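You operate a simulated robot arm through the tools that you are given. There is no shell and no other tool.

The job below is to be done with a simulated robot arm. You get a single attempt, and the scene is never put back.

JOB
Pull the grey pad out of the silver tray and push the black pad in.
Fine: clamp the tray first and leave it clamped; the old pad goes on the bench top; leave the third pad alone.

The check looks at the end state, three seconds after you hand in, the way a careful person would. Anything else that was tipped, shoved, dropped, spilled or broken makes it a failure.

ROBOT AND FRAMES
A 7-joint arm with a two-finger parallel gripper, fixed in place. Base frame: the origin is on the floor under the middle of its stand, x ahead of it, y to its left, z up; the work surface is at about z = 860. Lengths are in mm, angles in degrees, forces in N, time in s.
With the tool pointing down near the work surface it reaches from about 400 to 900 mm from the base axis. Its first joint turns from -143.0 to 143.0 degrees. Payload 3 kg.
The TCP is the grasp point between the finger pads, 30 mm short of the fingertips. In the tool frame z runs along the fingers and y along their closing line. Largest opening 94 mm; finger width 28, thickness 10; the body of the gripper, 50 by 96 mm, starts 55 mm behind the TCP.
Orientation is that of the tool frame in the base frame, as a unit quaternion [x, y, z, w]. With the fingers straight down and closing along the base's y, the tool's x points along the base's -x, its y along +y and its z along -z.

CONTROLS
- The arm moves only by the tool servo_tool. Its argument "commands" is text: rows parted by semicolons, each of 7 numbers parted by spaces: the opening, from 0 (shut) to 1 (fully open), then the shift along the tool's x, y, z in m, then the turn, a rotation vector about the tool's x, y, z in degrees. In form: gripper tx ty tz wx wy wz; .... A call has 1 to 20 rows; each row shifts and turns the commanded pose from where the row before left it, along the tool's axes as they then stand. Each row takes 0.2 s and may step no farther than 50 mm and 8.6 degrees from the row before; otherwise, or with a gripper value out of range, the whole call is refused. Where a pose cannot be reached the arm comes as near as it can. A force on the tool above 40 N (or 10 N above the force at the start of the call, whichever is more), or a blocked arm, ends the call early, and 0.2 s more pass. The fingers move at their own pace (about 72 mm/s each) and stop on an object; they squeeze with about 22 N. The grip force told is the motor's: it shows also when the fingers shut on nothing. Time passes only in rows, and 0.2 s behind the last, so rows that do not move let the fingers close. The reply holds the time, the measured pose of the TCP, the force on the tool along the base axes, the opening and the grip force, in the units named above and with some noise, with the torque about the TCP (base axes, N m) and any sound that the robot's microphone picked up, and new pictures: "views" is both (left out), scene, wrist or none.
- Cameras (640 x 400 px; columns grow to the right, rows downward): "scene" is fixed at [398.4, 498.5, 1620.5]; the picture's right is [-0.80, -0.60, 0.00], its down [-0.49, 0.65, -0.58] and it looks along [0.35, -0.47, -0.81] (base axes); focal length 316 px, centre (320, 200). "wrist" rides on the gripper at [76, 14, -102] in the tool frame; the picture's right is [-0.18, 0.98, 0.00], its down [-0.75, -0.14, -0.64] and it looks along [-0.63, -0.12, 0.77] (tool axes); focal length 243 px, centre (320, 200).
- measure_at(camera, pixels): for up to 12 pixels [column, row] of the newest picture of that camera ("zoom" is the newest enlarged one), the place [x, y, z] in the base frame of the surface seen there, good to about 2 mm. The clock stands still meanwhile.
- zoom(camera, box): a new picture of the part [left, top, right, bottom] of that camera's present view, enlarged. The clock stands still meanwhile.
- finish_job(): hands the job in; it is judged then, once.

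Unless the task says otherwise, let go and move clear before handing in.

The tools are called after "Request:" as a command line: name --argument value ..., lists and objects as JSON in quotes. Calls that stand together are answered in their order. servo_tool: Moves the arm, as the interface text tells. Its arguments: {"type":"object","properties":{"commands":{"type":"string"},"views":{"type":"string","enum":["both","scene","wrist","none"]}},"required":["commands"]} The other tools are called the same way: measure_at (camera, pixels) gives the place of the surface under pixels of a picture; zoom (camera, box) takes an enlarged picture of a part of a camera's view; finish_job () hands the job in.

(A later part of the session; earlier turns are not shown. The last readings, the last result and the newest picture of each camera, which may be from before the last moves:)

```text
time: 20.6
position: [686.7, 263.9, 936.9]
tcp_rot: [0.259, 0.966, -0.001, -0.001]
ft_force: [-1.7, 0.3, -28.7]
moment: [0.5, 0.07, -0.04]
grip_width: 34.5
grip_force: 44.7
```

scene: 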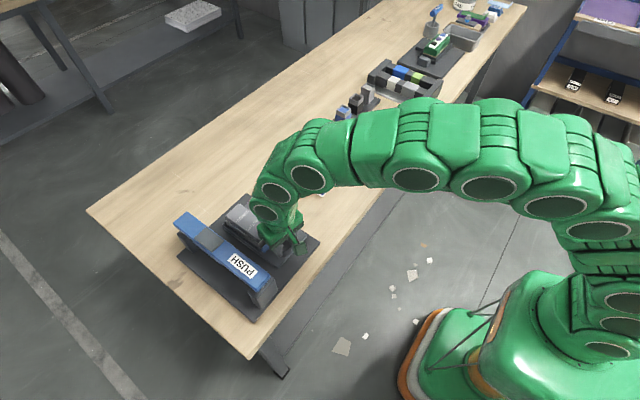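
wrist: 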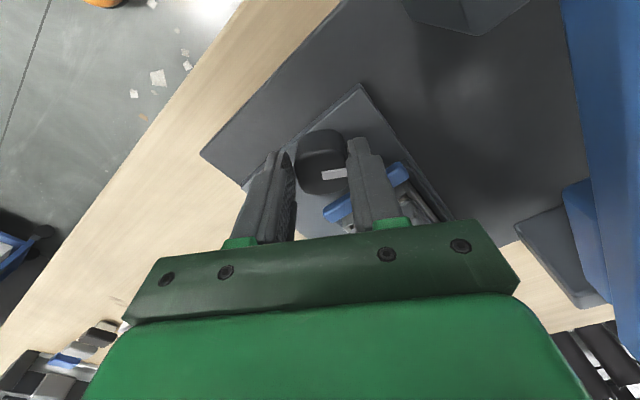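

The jaw has shifted about +2–3 mm in x (723→730 edges), so clockwise is driving it toward the tray. I'll relieve the −29 N vertical load by lowering 1.5 mm and keep turning.

Request:
servo_tool --commands "0.2 0 0 0.0015 0 0 0;0.2 0 0.0004 0 0 0 5;0.2 0 0.0004 0 0 0 5;0.2 0 0 0 0 0 0" --views "wrist"

```text
time: 21.6
position: [686.6, 263.4, 935.6]
tcp_rot: [0.343, 0.939, 0.0, 0.001]
ft_force: [-6.5, 0.7, 10.5]
moment: [-0.04, 0.41, 0.0]
grip_width: 34.4
grip_force: 45.1
```

wrist: 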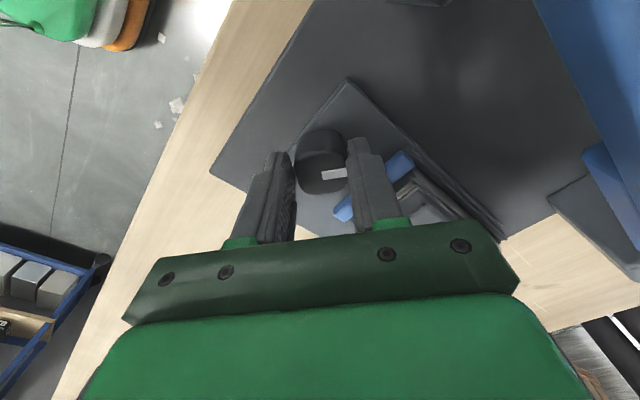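

Request:
measure_at --camera "wrist" --pixels '[[340, 210], [348, 205], [345, 216], [395, 165], [405, 160], [408, 172], [410, 190], [430, 200]]'

Request:
zoom --camera "wrist" --box '[270, 110, 470, 245]'

```text
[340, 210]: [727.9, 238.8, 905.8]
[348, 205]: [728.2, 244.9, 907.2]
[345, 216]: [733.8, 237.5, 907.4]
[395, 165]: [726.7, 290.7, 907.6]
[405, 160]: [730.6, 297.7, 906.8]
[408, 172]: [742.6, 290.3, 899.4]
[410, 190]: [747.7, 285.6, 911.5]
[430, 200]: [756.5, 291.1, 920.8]
```

```text
2.96 times, centred on (370, 178) of wrist
```

zoom: 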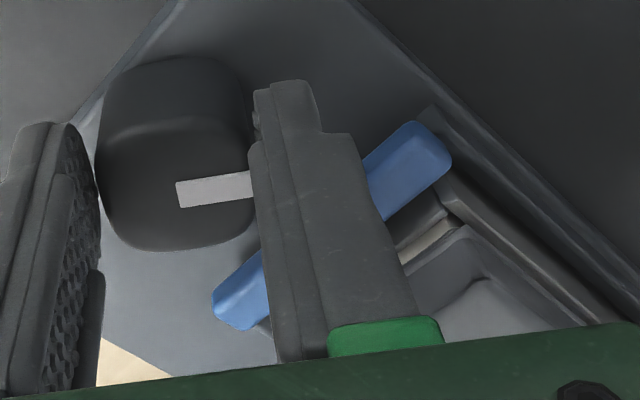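

The jaw has now moved to x≈724–735, approaching the tray end at ≈741. The clamp direction is confirmed, so I'll keep turning.

Request:
servo_tool --commands "0.2 0 0.0004 0 0 0 5;0.2 0 0.0004 0 0 0 5;0.2 0 0.0004 0 0 0 5;0.2 0 0 0 0 0 0" --views "wrist"

```text
time: 22.6
position: [689.6, 264.3, 936.1]
tcp_rot: [0.462, 0.887, 0.001, 0.002]
ft_force: [24.8, 2.7, 12.2]
moment: [-0.58, -1.13, 0.16]
grip_width: 34.3
grip_force: 44.5
```

wrist: 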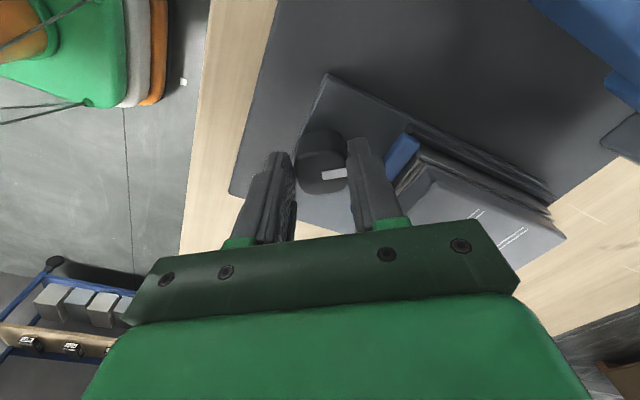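

At 55°, there's a 25 N force in +x (mostly along the finger closing line). I'll shift to relax it, then continue to 75°.

Request:
servo_tool --commands "0.2 -0.0007 0.0012 0 0 0 0;0.2 0 0.0004 0.0003 0 0 5;0.2 0 0.0004 0 0 0 5;0.2 0 0 0 0 0 0" --views "wrist"

```text
time: 23.6
position: [690.2, 264.8, 936.3]
tcp_rot: [0.538, 0.843, 0.001, 0.001]
ft_force: [-3.8, -0.8, 7.1]
moment: [-0.55, 0.29, -0.04]
grip_width: 34.6
grip_force: 45.1
stopped in row 4: the force on the tool passed its limit at 40 N (the readings are from after the stop); the commanded pose is now the measured one
```

wrist: 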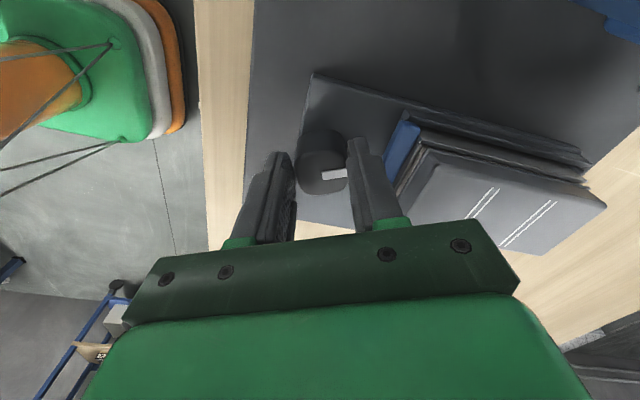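

The call stopped at the 40 N limit at about 65° of turn. I'll zoom to see whether the jaw now touches the tray.

Request:
zoom --camera "wrist" --box '[290, 80, 450, 240]'

Request:
measure_at --camera "wrist" --pixels '[[400, 140], [410, 122], [405, 145], [420, 128], [413, 160], [420, 145], [430, 165], [318, 120], [390, 165]]'

Request:
zoom --camera "scene" --box '[220, 185, 325, 265]'

```text
2.50 times, centred on (370, 160) of wrist
```

zoom: 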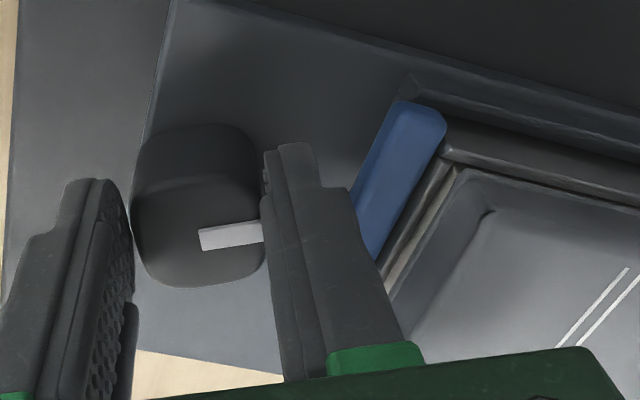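

```text
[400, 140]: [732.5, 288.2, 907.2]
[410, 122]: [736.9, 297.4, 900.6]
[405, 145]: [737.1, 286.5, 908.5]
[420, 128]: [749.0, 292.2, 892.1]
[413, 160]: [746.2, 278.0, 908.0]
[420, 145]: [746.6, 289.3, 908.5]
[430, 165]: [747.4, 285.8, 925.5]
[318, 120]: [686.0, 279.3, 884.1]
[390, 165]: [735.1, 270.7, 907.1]
```

```text
5.00 times, centred on (272, 225) of scene
```

zoom: 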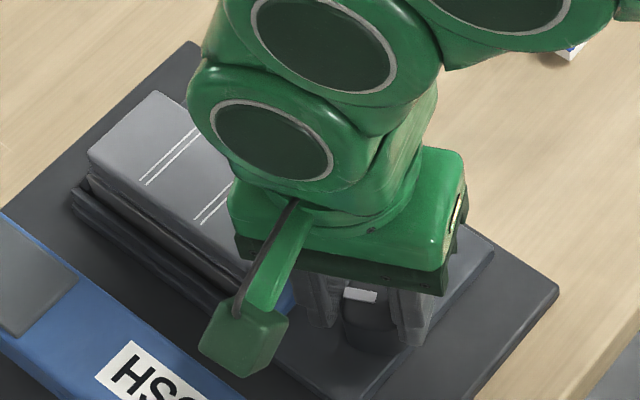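

The jaw front is now at x≈741 and the tray rim is at about 743–746, so it's nearly in contact. I'll continue with smaller steps.

Request:
servo_tool --commands "0.2 0 0.0003 0 0 0 4;0.2 0 0.0003 0 0 0 4;0.2 0 0 0 0 0 0" --views "wrist"

```text
time: 24.4
position: [690.9, 265.4, 937.1]
tcp_rot: [0.596, 0.803, 0.001, 0.002]
ft_force: [3.2, 6.2, 2.2]
moment: [-0.27, -0.12, 0.01]
grip_width: 34.5
grip_force: 44.8
```

wrist: 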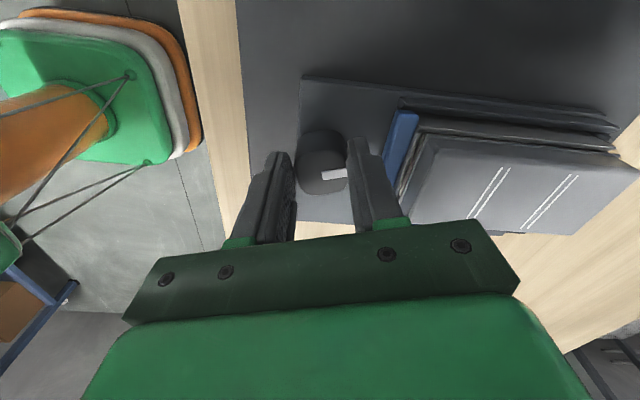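

At 73° the forces are low. Continuing toward 90°.

Request:
servo_tool --commands "0.2 0 0.0003 0 0 0 4;0.2 0 0.0003 0 0 0 4;0.2 0 0.0003 0 0 0 4;0.2 0 0 0 0 0 0" --views "wrist"

```text
time: 25.4
position: [693.1, 265.9, 936.9]
tcp_rot: [0.677, 0.736, 0.002, 0.001]
ft_force: [15.8, 4.4, 7.6]
moment: [-0.12, -0.33, 0.06]
grip_width: 34.7
grip_force: 44.9
```

wrist: 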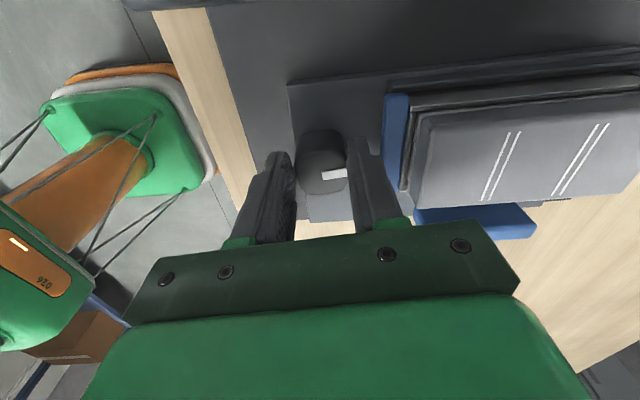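

Request:
measure_at --camera "wrist" --pixels '[[388, 120], [396, 120], [404, 120], [410, 115], [395, 150], [404, 160], [405, 110], [480, 215], [520, 225], [440, 95], [335, 175], [322, 155]]'

Request:
zoom --camera "wrist" --box '[290, 70, 490, 240]'

```text
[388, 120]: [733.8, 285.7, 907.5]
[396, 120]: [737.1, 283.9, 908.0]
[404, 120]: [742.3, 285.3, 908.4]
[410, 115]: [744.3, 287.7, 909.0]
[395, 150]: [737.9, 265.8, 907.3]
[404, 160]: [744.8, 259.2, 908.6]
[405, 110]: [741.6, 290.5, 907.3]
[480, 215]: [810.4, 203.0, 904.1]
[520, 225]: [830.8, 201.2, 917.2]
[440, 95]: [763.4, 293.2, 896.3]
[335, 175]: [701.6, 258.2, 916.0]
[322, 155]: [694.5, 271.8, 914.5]
```

```text
2.35 times, centred on (390, 155) of wrist
```

zoom: 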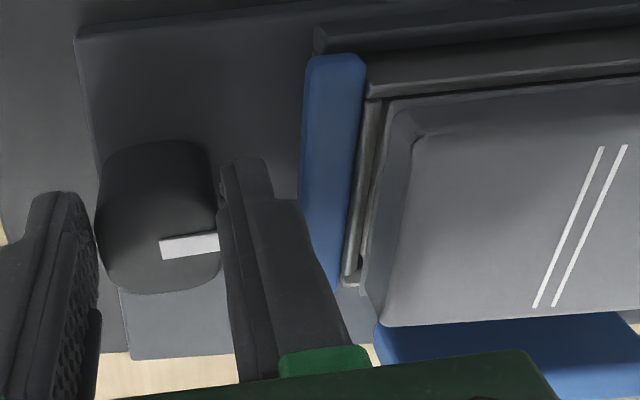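

The jaw now appears to be against the tray rim (x 732–743) at 85° of turn. I'll turn a little more to feel for the end stop.

Request:
servo_tool --commands "0.2 0 0.0010 0 0 0 0;0.2 0 0.0003 0 0 0 3;0.2 0 0.0003 0 0 0 3;0.2 0 0 0 0 0 0" --views "wrist"

```text
time: 26.4
position: [692.9, 266.7, 935.8]
tcp_rot: [0.714, 0.7, 0.001, -0.001]
ft_force: [5.7, 2.9, 4.2]
moment: [-0.1, 0.0, 0.67]
grip_width: 34.4
grip_force: 45.0
```

wrist: 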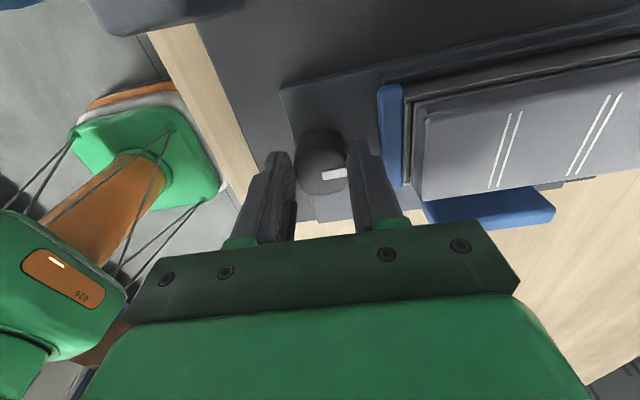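

At 91° a resisting torque of 0.67 N·m appeared, so it has reached the stop or clamped. I'll press 2° more to seat it, then check.

Request:
servo_tool --commands "0.2 0 0.0001 0 0 0 2;0.2 0 0 0 0 0 0;0.2 0 0 0 0 0 0" --views "wrist"

Request:
zoom --camera "wrist" --box '[280, 70, 460, 230]'

```text
time: 27.2
position: [694.4, 267.0, 936.5]
tcp_rot: [0.726, 0.687, 0.001, 0.0]
ft_force: [12.0, 5.0, 3.5]
moment: [0.09, -0.23, 0.53]
grip_width: 34.7
grip_force: 45.1
```

wrist: 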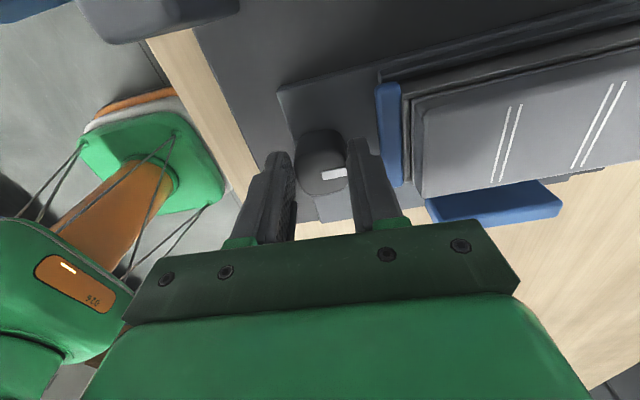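

```text
2.50 times, centred on (370, 150) of wrist
```

zoom: 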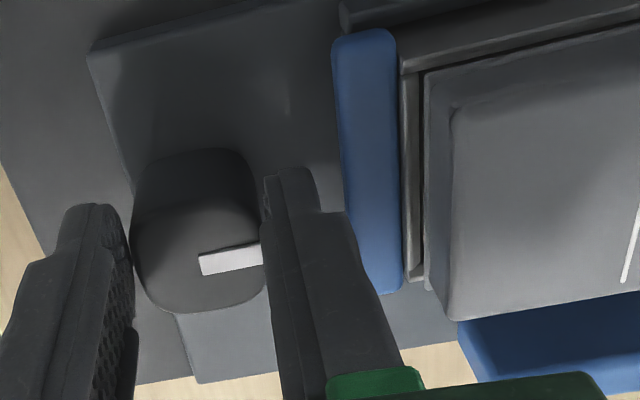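

The jaw sits flush on the tray rim and the knob still follows the fingers at about 93°. I'll turn a few degrees more to find out whether it's a hard stop.

Request:
servo_tool --commands "0.2 0 0.0002 0 0 0 2;0.2 0 0.0002 0 0 0 2;0.2 0 0 0 0 0 0" --views "wrist"

Request:
zoom --camera "wrist" --box '[280, 70, 460, 230]'

```text
time: 28.1
position: [694.7, 264.9, 935.8]
tcp_rot: [0.75, 0.661, 0.001, -0.001]
ft_force: [9.3, 2.9, -1.0]
moment: [0.05, -0.15, 0.41]
grip_width: 34.1
grip_force: 45.0
```

wrist: 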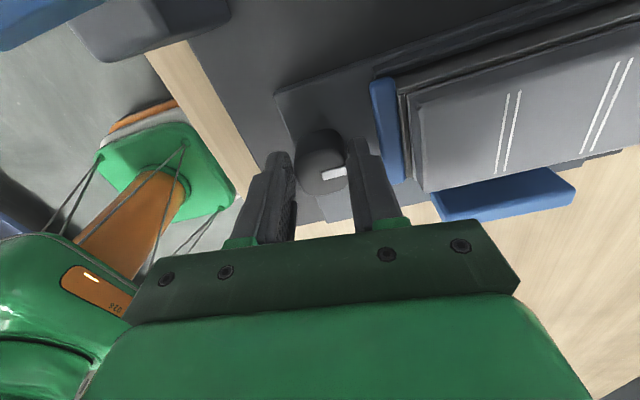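

```text
2.50 times, centred on (370, 150) of wrist
```

zoom: 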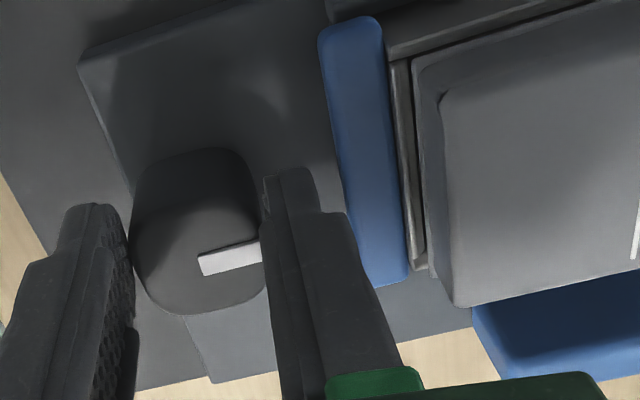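

The fingers begin to slip around the knob (mark tilted relative to the fingers), so the knob is at its stop near 90° and the jaw is tight on the tray. I'll open just slightly to miss the jaw and lift straight up.

Request:
servo_tool --commands "0.46 0 0 0 0 0 0;0.46 0 0 0 0 0 0;0.46 0 0 -0.02 0 0 0;0.46 0 0 -0.04 0 0 0;0.46 0 0 -0.04 0 0 0;0.46 0 0 0 0 0 0"

Request:
zoom --camera "wrist" --box '[250, 50, 500, 230]'

Request:
zoom --camera "scene" --box '[220, 185, 325, 265]'

```text
time: 29.4
position: [692.0, 264.3, 1035.4]
tcp_rot: [0.75, 0.662, 0.001, 0.001]
ft_force: [0.2, -0.4, 1.0]
moment: [0.01, 0.0, -0.01]
grip_width: 42.9
grip_force: 0.0
```

scene: 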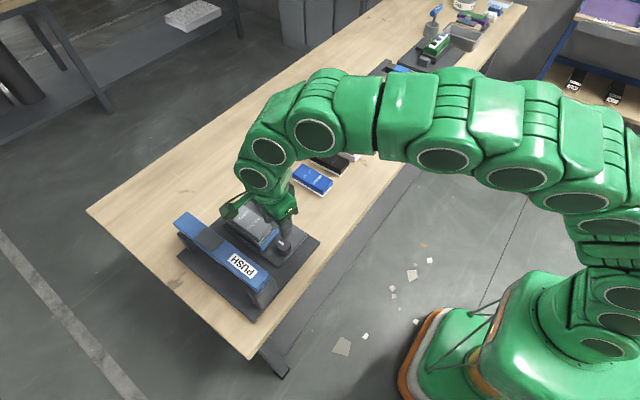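
wrist: 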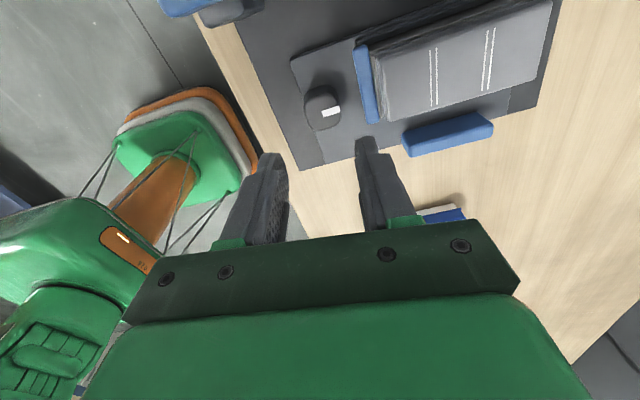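

```text
2.22 times, centred on (375, 140) of wrist
```

zoom: 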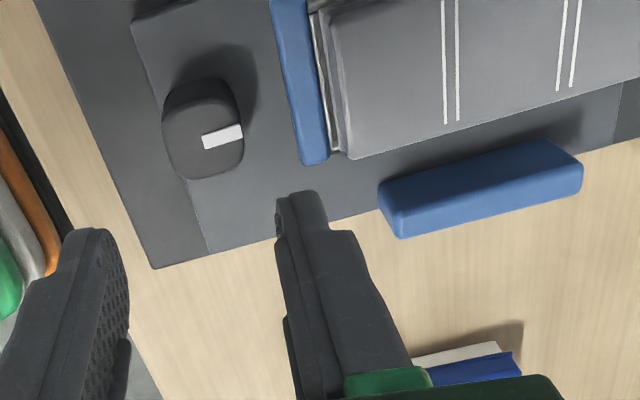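

```text
5.00 times, centred on (272, 225) of scene
```

zoom: 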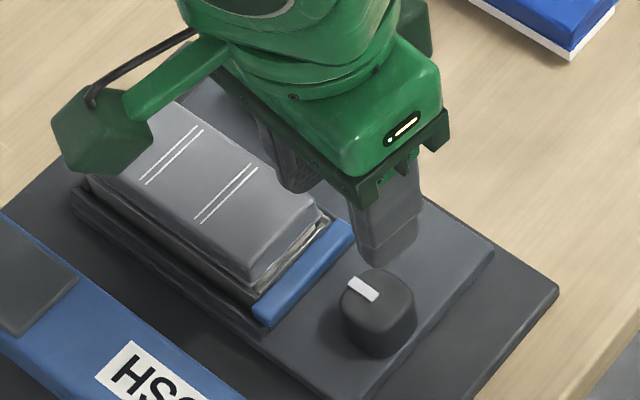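

The knob mark now points +x and the jaw stays pressed on the tray, so it's clamped. I'll yaw the tool back to 0 and position over the grey pad, then measure its edges.

Request:
servo_tool --commands "1 0 0 0 0 0 -8;1 0 0 0 0 0 -8;1 0 0 0 0 0 -8;1 0 0 0 0 0 -8;1 0 0 0 0 0 -8;1 0 0 0 0 0 -8;1 0 0 0 0 0 -8;1 0 0 0 0 0 -8;1 0 0 0 0 0 -8;1 0 0 0 0 0 -8;1 0 0 0 0 0 -8;1 0 0 0 0 0 -8;1 0 0 0 0 0 -1.2;1 0 0 -0.02 0 0 0;1 0 0 0 0 0 0"

```text
time: 32.6
position: [694.1, 264.9, 1056.7]
tcp_rot: [-0.001, 1.0, 0.0, 0.001]
ft_force: [-0.1, -0.2, -0.3]
moment: [0.0, -0.03, 0.0]
grip_width: 94.0
grip_force: 0.0
```

scene: 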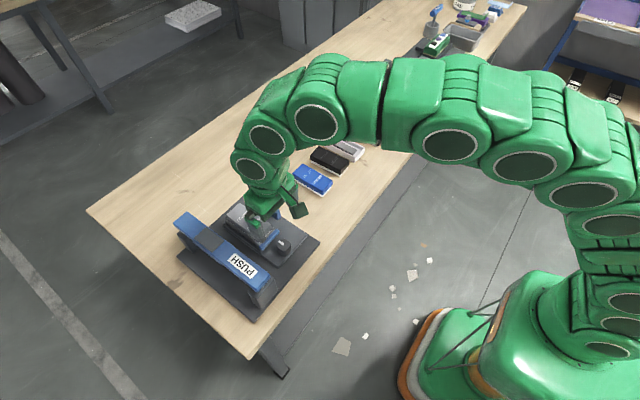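
wrist: 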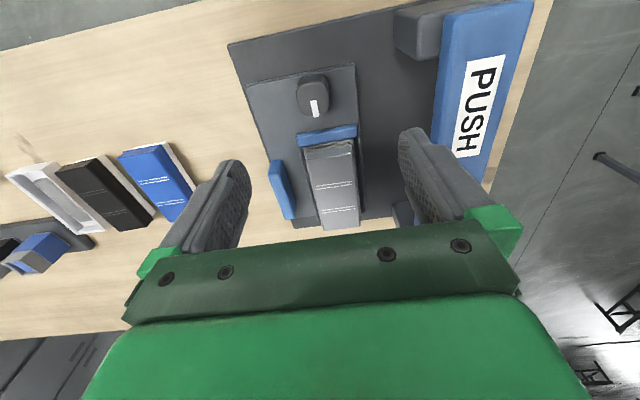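

Request:
zoom --camera "wrist" --box '[260, 110, 410, 240]'

Request:
zoom --camera "wrist" --box '[0, 130, 210, 260]'

Request:
measure_at --camera "wrist" --pixels '[[308, 165], [354, 160], [330, 158], [322, 225], [358, 222], [340, 228], [335, 190], [312, 190], [355, 190], [325, 135], [330, 148], [316, 108]]'

```text
3.08 times, centred on (335, 175) of wrist
```

zoom: 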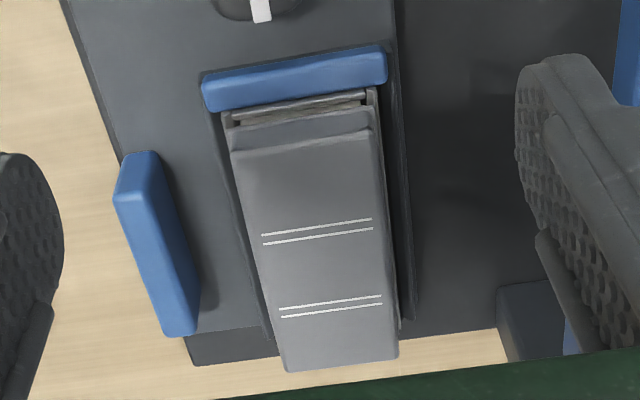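

```text
3.05 times, centred on (105, 195) of wrist
```

zoom: 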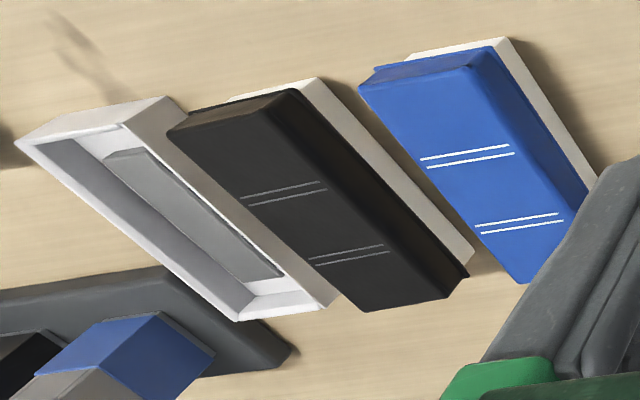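

```text
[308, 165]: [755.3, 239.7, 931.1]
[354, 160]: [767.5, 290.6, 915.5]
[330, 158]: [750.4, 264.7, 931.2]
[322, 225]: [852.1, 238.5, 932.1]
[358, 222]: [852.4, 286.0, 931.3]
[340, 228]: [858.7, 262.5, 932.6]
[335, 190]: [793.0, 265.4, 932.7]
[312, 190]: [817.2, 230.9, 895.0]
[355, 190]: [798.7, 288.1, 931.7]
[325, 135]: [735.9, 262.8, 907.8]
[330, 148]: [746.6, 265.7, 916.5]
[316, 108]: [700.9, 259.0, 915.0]
```

The grey pad cover spans x≈748–859 and y≈238.5–288.5 with its top at z 932.5; the tray rim is at ≈908. I'll move over its centre at (803,263.5) and descend with fingers at about 74 mm opening to grip the cover sides.

Request:
servo_tool --commands "0.79 -0.036 -0.0005 0 0 0 0;0.79 -0.036 -0.0005 0 0 0 0;0.79 -0.036 -0.0005 0 0 0 0;0.79 0 0 0.035 0 0 0;0.79 0 0 0.025 0 0 0;0.79 0 0 0 0 0 0"

```text
time: 34.0
position: [801.4, 263.7, 995.7]
tcp_rot: [-0.001, 1.0, 0.0, 0.0]
ft_force: [0.4, 0.7, 0.2]
moment: [0.0, 0.03, 0.01]
grip_width: 74.5
grip_force: 0.0
```

scene: 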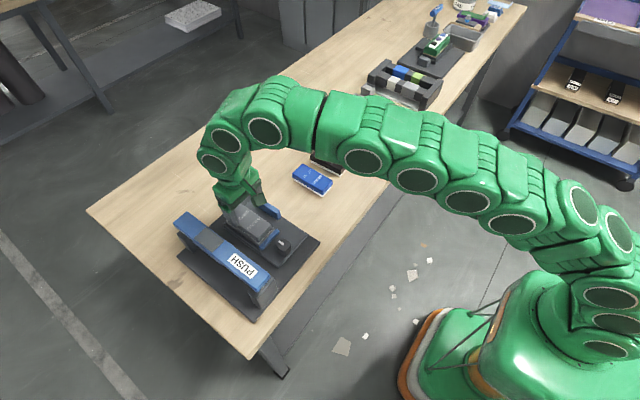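
wrist: 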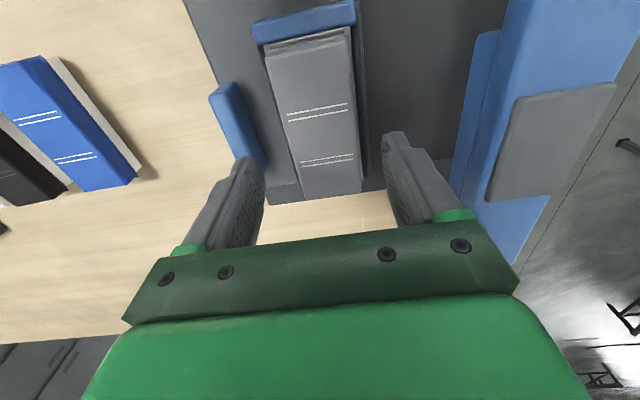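

The view is clear and the pad is at (270–362, 40–195). I'll measure the edges for exact centring.

Request:
zoom --camera "wrist" --box '[200, 0, 400, 210]'

Request:
measure_at --camera "wrist" --pixels '[[276, 75], [298, 180], [349, 70], [358, 170], [330, 193], [310, 50], [320, 120], [268, 60], [362, 120], [240, 90], [248, 130], [305, 30]]'

```text
1.90 times, centred on (300, 105) of wrist
```

zoom: 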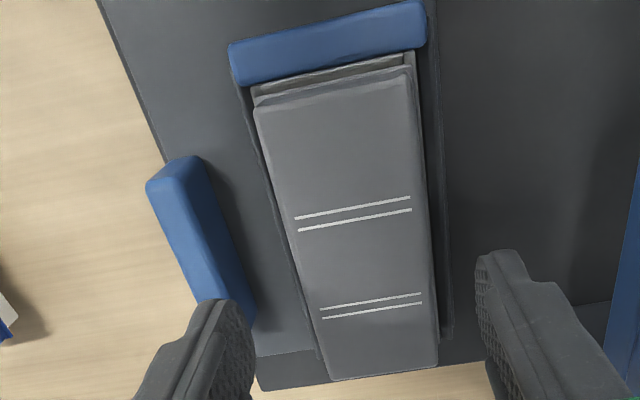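

```text
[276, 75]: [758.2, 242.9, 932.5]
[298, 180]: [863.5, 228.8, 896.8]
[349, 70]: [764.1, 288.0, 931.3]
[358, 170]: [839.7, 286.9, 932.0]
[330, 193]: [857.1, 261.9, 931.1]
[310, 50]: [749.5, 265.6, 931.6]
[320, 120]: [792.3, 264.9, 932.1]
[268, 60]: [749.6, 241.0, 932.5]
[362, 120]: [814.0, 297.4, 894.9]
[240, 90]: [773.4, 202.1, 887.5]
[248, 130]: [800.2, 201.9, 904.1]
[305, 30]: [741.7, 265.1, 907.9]
```

Pad edges are y 239.5–289 and the TCP is centred. I'll descend to tips at about z 914 and close.

Request:
servo_tool --commands "0.79 0 0.0005 0.030 0 0 0;0.79 0 0 0.021 0 0 0;0.79 0 0 0 0 0 0;0.4 0 0 0 0 0 0;0.4 0 0 0 0 0 0;0.4 0 0 0 0 0 0"

```text
time: 35.5
position: [800.4, 265.8, 946.7]
tcp_rot: [-0.001, 1.0, 0.001, 0.001]
ft_force: [2.7, -1.2, -0.3]
moment: [-0.05, -0.15, -0.05]
grip_width: 53.4
grip_force: 22.2
```

scene: 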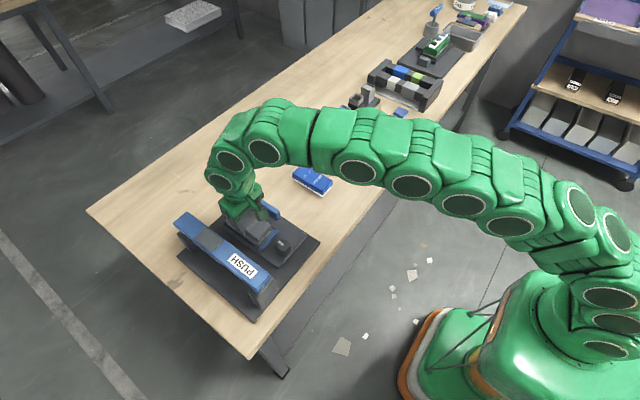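
wrist: 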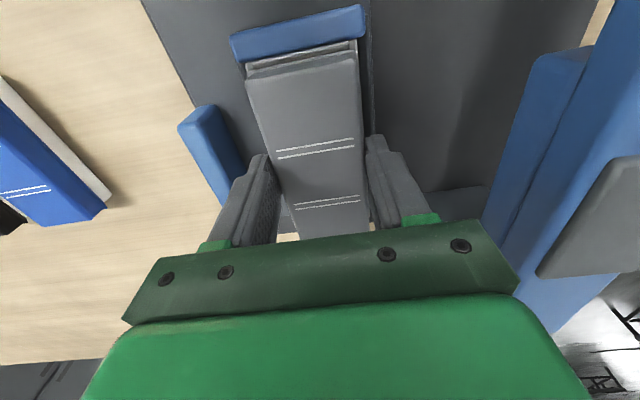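

The pad is gripped at 53.4 mm width with 22 N. I'll lift slowly in small steps and watch the force.

Request:
servo_tool --commands "0.4 0 0 -0.002 0 0 0;0.4 0 0 -0.002 0 0 0;0.4 0 0 -0.002 0 0 0;0.4 0 0 0 0 0 0" --views "wrist"

Request:
zoom --camera "wrist" --box '[200, 0, 420, 240]'

```text
time: 36.5
position: [802.7, 264.4, 951.9]
tcp_rot: [-0.001, 1.0, 0.0, 0.001]
ft_force: [-0.4, 0.0, -1.0]
moment: [-0.02, 0.0, -0.01]
grip_width: 53.3
grip_force: 22.4
```

wrist: 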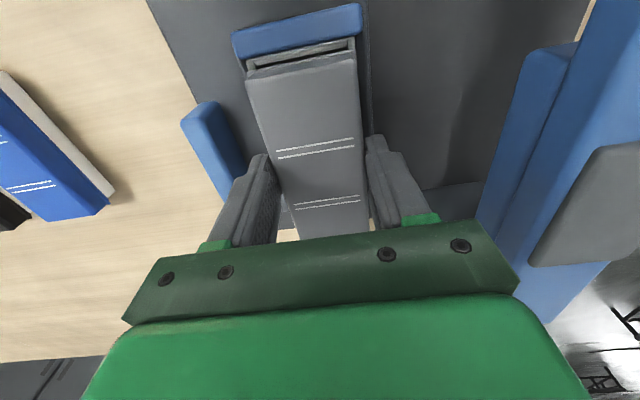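

```text
1.67 times, centred on (310, 120) of wrist
```

zoom: 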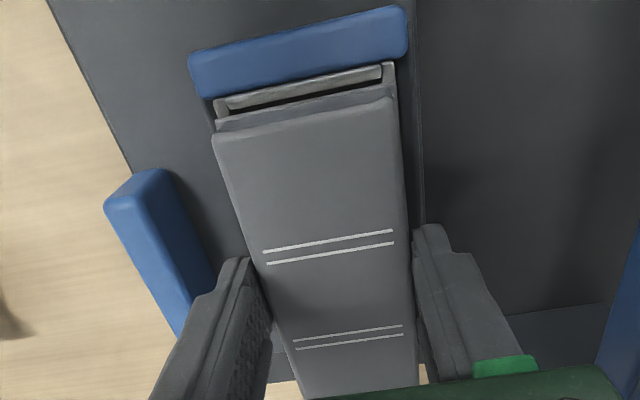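

The pad is rising with the gripper (gap visible at the tray's near end) and the load is only about 1 N. I'll lift it clear.

Request:
servo_tool --commands "0.4 0 0 -0.008 0 0 0;0.4 0 0 -0.012 0 0 0;0.4 0 0 -0.02 0 0 0;0.4 0 0 -0.03 0 0 0;0.4 0 0 -0.03 0 0 0;0.4 0 0 0 0 0 0"

Request:
zoom --camera "scene" --box '[170, 140, 340, 270]'

```text
time: 37.9
position: [800.3, 265.1, 1051.8]
tcp_rot: [-0.001, 1.0, 0.0, 0.001]
ft_force: [0.9, -0.9, -1.0]
moment: [-0.01, -0.01, 0.01]
grip_width: 52.9
grip_force: 22.2
```

scene: 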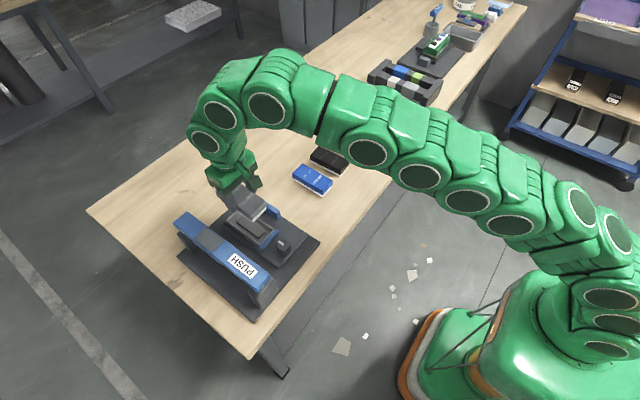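
wrist: 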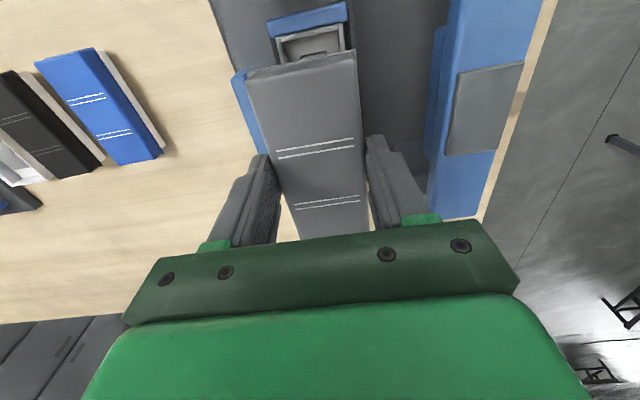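

```text
3.08 times, centred on (255, 205) of scene
```

zoom: 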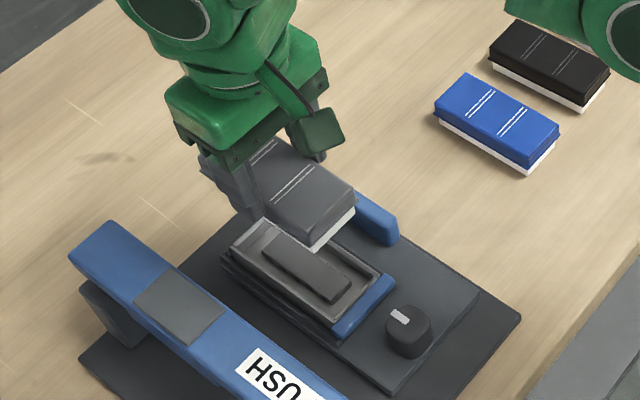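

With the pad out, the silver tray shows an inner ridge, and the white tray by the pads is a look-alike. I'll carry the grey pad to the free bench area between the fixture and the blue pad, around (800,115), and check the clearance there.

Request:
servo_tool --commands "0.4 0 -0.0375 0 0 0 0;0.4 0 -0.0375 0 0 0 0;0.4 0 -0.0375 0 0 0 0;0.4 0 -0.0375 0 0 0 0;0.4 0 0 0 0 0 0"

Request:
zoom --camera "scene" --box '[190, 120, 350, 260]'

```text
time: 39.0
position: [802.0, 114.3, 1053.9]
tcp_rot: [-0.001, 1.0, 0.001, 0.002]
ft_force: [0.4, 0.2, -0.3]
moment: [0.02, 0.0, 0.0]
grip_width: 53.2
grip_force: 22.2
```

scene: 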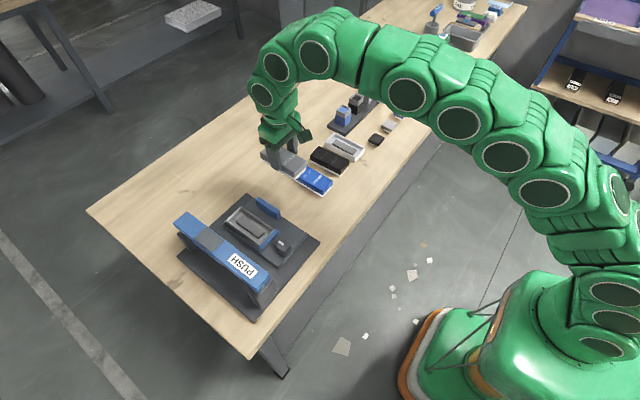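
wrist: 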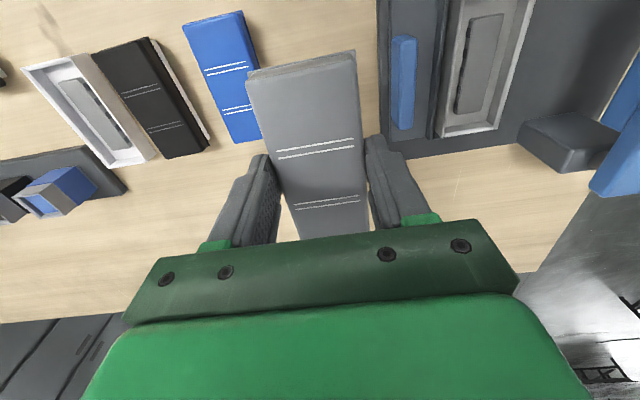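

```text
2.86 times, centred on (270, 190) of scene
```

zoom: 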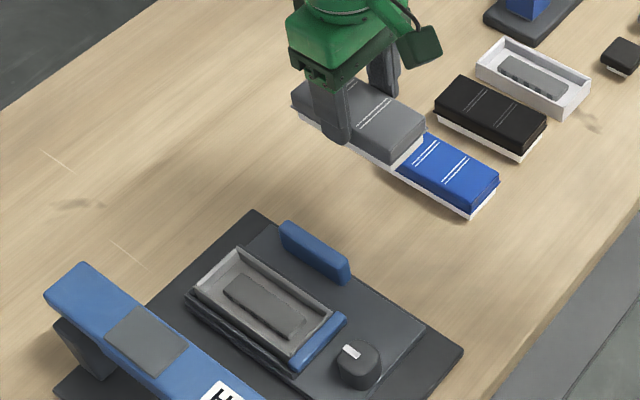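

The tray is now clearly visible. I'll measure the free gap (blue pad edge, fixture edge) and the tray's inner geometry while the view is open.

Request:
measure_at --camera "wrist" --pixels '[[243, 20], [262, 135], [383, 40], [390, 140], [375, 130], [250, 40], [186, 25], [230, 140], [388, 60], [240, 12], [232, 141], [265, 60]]'

Request:
zoom --camera "scene" --box '[215, 190, 295, 260]'

```text
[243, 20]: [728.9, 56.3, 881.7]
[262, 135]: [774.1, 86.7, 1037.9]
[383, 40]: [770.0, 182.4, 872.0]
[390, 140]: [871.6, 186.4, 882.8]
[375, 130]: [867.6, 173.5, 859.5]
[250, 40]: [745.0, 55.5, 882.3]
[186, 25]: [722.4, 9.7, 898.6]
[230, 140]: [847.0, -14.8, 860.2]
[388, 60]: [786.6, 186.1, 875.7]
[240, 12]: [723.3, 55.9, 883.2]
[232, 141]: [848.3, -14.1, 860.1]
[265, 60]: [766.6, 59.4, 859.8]
```

```text
5.71 times, centred on (255, 225) of scene
```

zoom: 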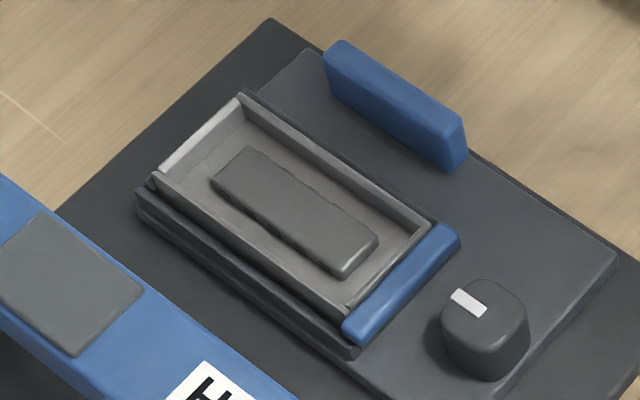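

The free gap is y 59–178, so I'll place at y≈117. I'll lower most of the way and then creep to contact.

Request:
servo_tool --commands "0.4 0 0.003 0.040 0 0 0;0.4 0 0 0.040 0 0 0;0.4 0 0 0.040 0 0 0;0.4 0 0 0.015 0 0 0;0.4 0 0 0.002 0 0 0;0.4 0 0 0 0 0 0"

Request:
zoom --camera "scene" --box '[210, 130, 340, 240]'

```text
time: 40.5
position: [802.2, 117.2, 914.8]
tcp_rot: [-0.001, 1.0, 0.001, 0.0]
ft_force: [-0.2, -0.1, -0.8]
moment: [-0.01, -0.01, -0.03]
grip_width: 53.4
grip_force: 21.9
```

scene: 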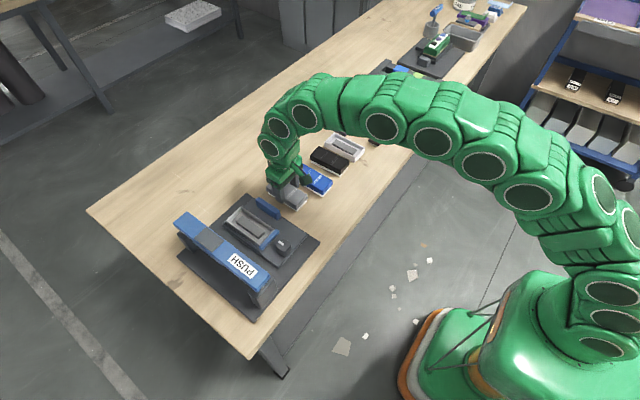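
wrist: 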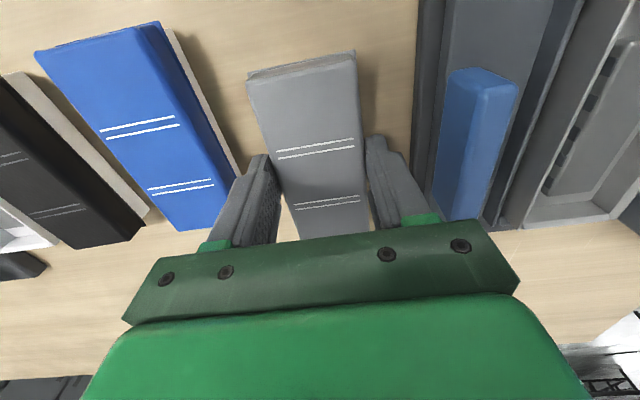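

```text
3.64 times, centred on (275, 185) of scene
```

zoom: 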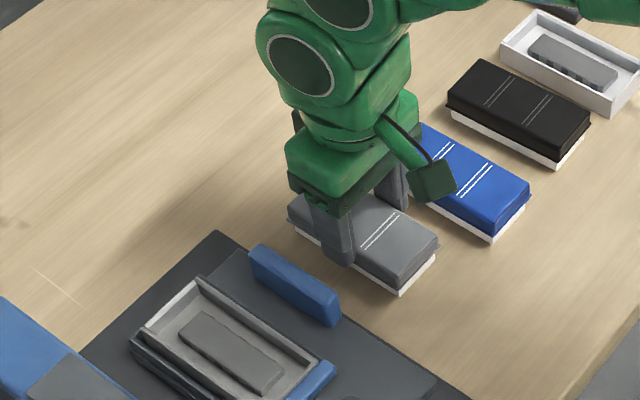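

Not yet in contact (load −0.8 N), and the pad is just above the bench with good clearance. I'll creep down in 1 mm steps until the bench pushes back.

Request:
servo_tool --commands "0.4 0 0 0.001 0 0 0;0.4 0 0 0.001 0 0 0;0.4 0 0 0 0 0 0" --views "none"

```text
time: 41.2
position: [801.3, 117.8, 913.5]
tcp_rot: [-0.002, 1.0, 0.001, 0.002]
ft_force: [-0.6, -1.5, 7.3]
moment: [-0.13, 0.41, 0.06]
grip_width: 53.7
grip_force: 21.7
```

Contact is made with 7 N. I'll release, opening to 74 mm, and lift straight up.

Request:
servo_tool --commands "0.79 0 0 0 0 0 0;0.79 0 0 0 0 0 0;0.79 0 0 -0.015 0 0 0;0.79 0 0 -0.04 0 0 0;0.79 0 0 -0.04 0 0 0;0.79 0 0 -0.04 0 0 0;0.79 0 0 0 0 0 0"

Request:
zoom --camera "scene" --box '[210, 130, 370, 260]'

```text
time: 42.9
position: [802.1, 116.0, 1049.2]
tcp_rot: [-0.001, 1.0, 0.001, -0.001]
ft_force: [0.1, 0.5, 0.5]
moment: [0.04, 0.04, 0.03]
grip_width: 74.4
grip_force: 0.1
```

scene: 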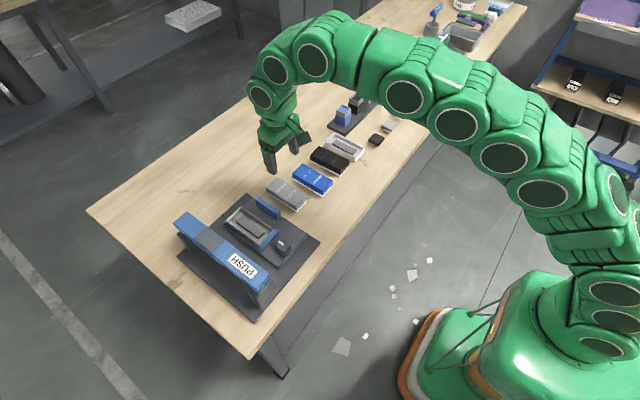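
wrist: 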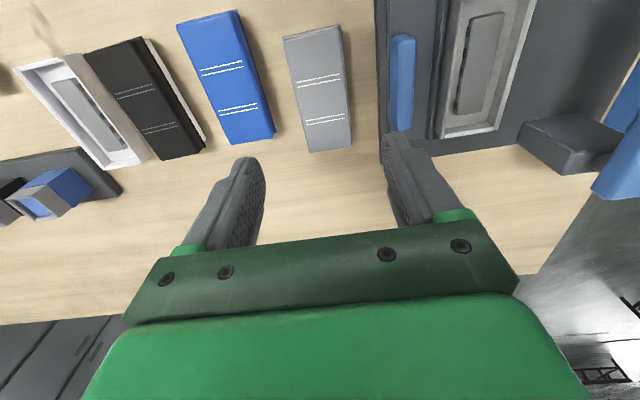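

```text
3.08 times, centred on (290, 195) of scene
```

zoom: 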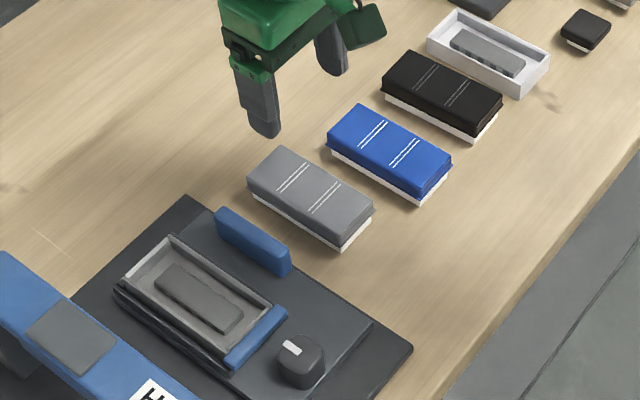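

The grey pad sits flat on the bench at (802,117) and nothing else has moved. Next I'll go above the black pad and measure its edges and orientation.

Request:
servo_tool --commands "0.79 0.006 -0.0445 0 0 0 0;0.79 0.006 -0.0445 0 0 0 0;0.79 0.006 -0.0445 0 0 0 0;0.79 0.006 -0.0445 0 0 0 0;0.79 0 0 0 0 0 0"

Request:
zoom --camera "wrist" --box '[190, 0, 450, 200]'

```text
time: 44.0
position: [781.7, -60.4, 1049.3]
tcp_rot: [-0.002, 1.0, 0.001, 0.002]
ft_force: [-0.5, 0.0, -0.6]
moment: [0.01, -0.01, -0.06]
grip_width: 74.4
grip_force: 0.0
```

scene: 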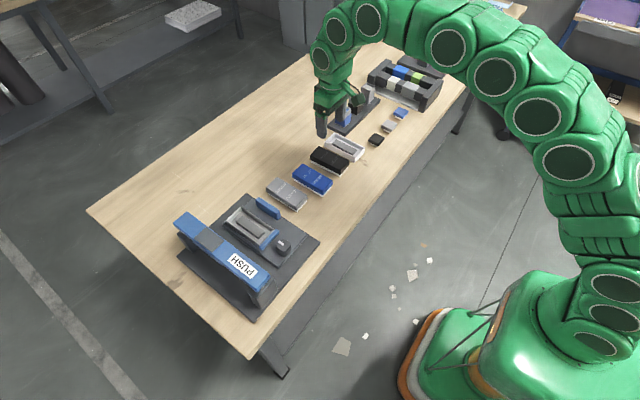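
wrist: 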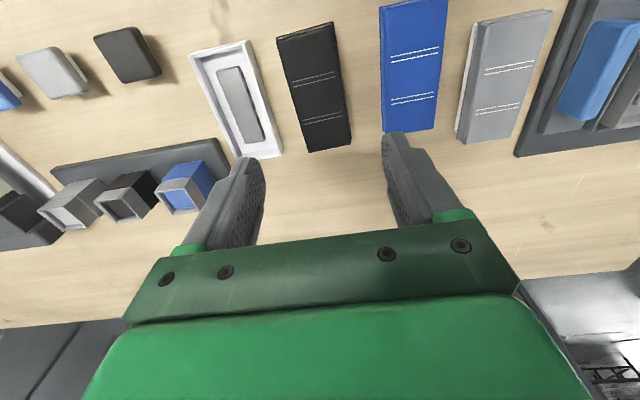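

```text
2.00 times, centred on (320, 100) of wrist
```

zoom: 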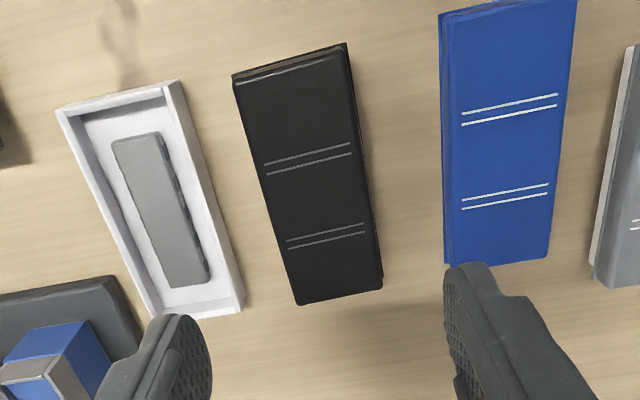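

I'll measure the black pad's corners (about (280,38), (332,24), (310,150), (350,143)), its line marks versus the grey pad's, and its neighbours.

Request:
measure_at --camera "zoom" --pixels '[[238, 78], [342, 52], [300, 300], [378, 283], [308, 162], [327, 238], [290, 66], [340, 292], [250, 130], [350, 120], [285, 250], [370, 230]]'

Request:
measure_at --camera "wrist" --pixels '[[480, 20], [548, 14], [460, 135], [508, 138], [510, 68], [500, 108], [383, 100], [383, 20], [262, 80], [280, 150], [248, 42], [355, 100]]'

```text
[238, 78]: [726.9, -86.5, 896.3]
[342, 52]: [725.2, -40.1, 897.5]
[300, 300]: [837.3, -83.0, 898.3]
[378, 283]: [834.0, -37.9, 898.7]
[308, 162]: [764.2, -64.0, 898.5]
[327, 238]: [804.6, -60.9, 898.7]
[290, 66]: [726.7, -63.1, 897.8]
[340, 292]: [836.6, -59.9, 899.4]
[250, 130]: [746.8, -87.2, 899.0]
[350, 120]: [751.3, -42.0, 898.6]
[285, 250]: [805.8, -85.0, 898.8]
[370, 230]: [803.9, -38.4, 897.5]
```

```text
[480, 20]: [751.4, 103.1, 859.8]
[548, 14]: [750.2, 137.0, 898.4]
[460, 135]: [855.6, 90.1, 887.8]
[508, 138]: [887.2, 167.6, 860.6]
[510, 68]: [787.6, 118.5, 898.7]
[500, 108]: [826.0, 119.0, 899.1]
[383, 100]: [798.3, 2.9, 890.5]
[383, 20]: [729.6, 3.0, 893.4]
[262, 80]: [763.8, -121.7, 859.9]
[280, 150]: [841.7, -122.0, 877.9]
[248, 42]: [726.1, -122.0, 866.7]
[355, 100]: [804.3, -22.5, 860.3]
```

The black pad is centred near (781.5,−62) with about +1.8° yaw, line marks spaced like the grey pad's, and gaps of 35–40 mm to its neighbours. I'll align the yaw, descend with the 74 mm opening, and check just above the pad.

Request:
servo_tool --commands "0.79 0.0007 -0.0014 0 0 0 -1.8;0.79 0 0 0.040 0 0 0;0.79 0 0 0.040 0 0 0;0.79 0 0 0.015 0 0 0;0.79 0 0 0 0 0 0"

Request:
zoom --camera "wrist" --box '[180, 0, 440, 240]'

```text
time: 45.2
position: [778.7, -61.1, 952.8]
tcp_rot: [-0.016, 1.0, 0.001, 0.001]
ft_force: [0.5, -0.7, -0.1]
moment: [0.0, -0.02, 0.02]
grip_width: 74.3
grip_force: 0.1
```

scene: 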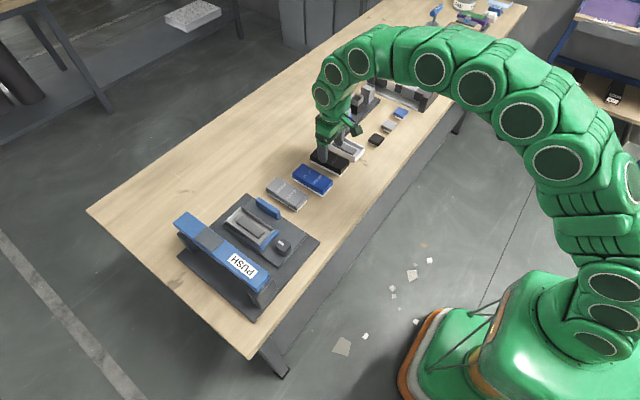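
wrist: 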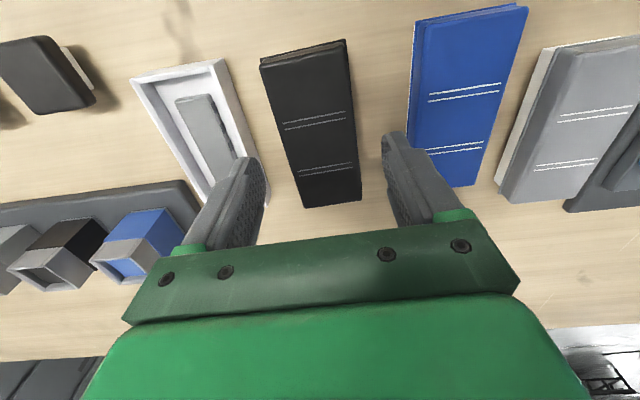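

```text
1.67 times, centred on (310, 120) of wrist
```

zoom: 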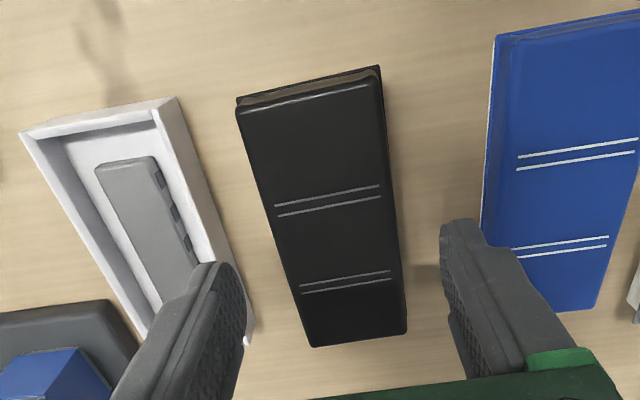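

The fingers straddle the black pad cleanly, and both gaps are fine. I'll descend 40 mm and close.

Request:
servo_tool --commands "0.79 -0.002 0 0.025 0 0 0;0.79 0 0 0.015 0 0 0;0.79 0 0 0 0 0 0;0.4 0 0 0 0 0 0;0.4 0 0 0 0 0 0;0.4 0 0 0 0 0 0"

```text
time: 46.6
position: [779.8, -61.2, 913.2]
tcp_rot: [-0.016, 1.0, 0.001, 0.001]
ft_force: [1.0, 0.2, 0.7]
moment: [-0.04, -0.12, -0.01]
grip_width: 53.4
grip_force: 22.1
```

scene: 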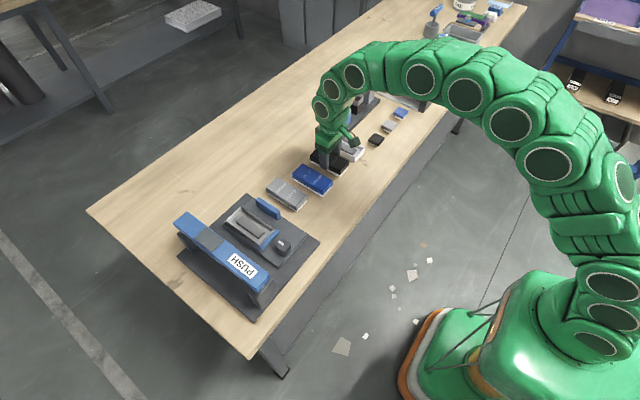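
wrist: 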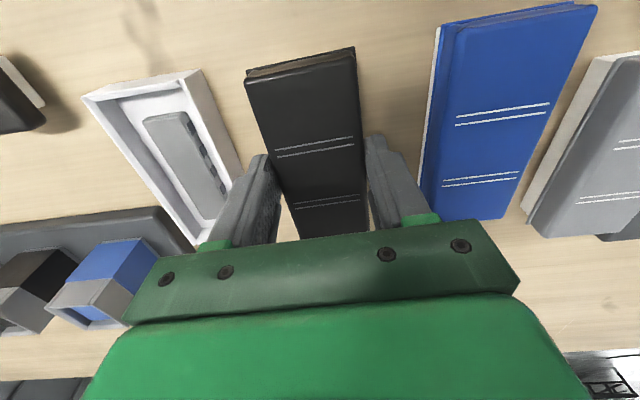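

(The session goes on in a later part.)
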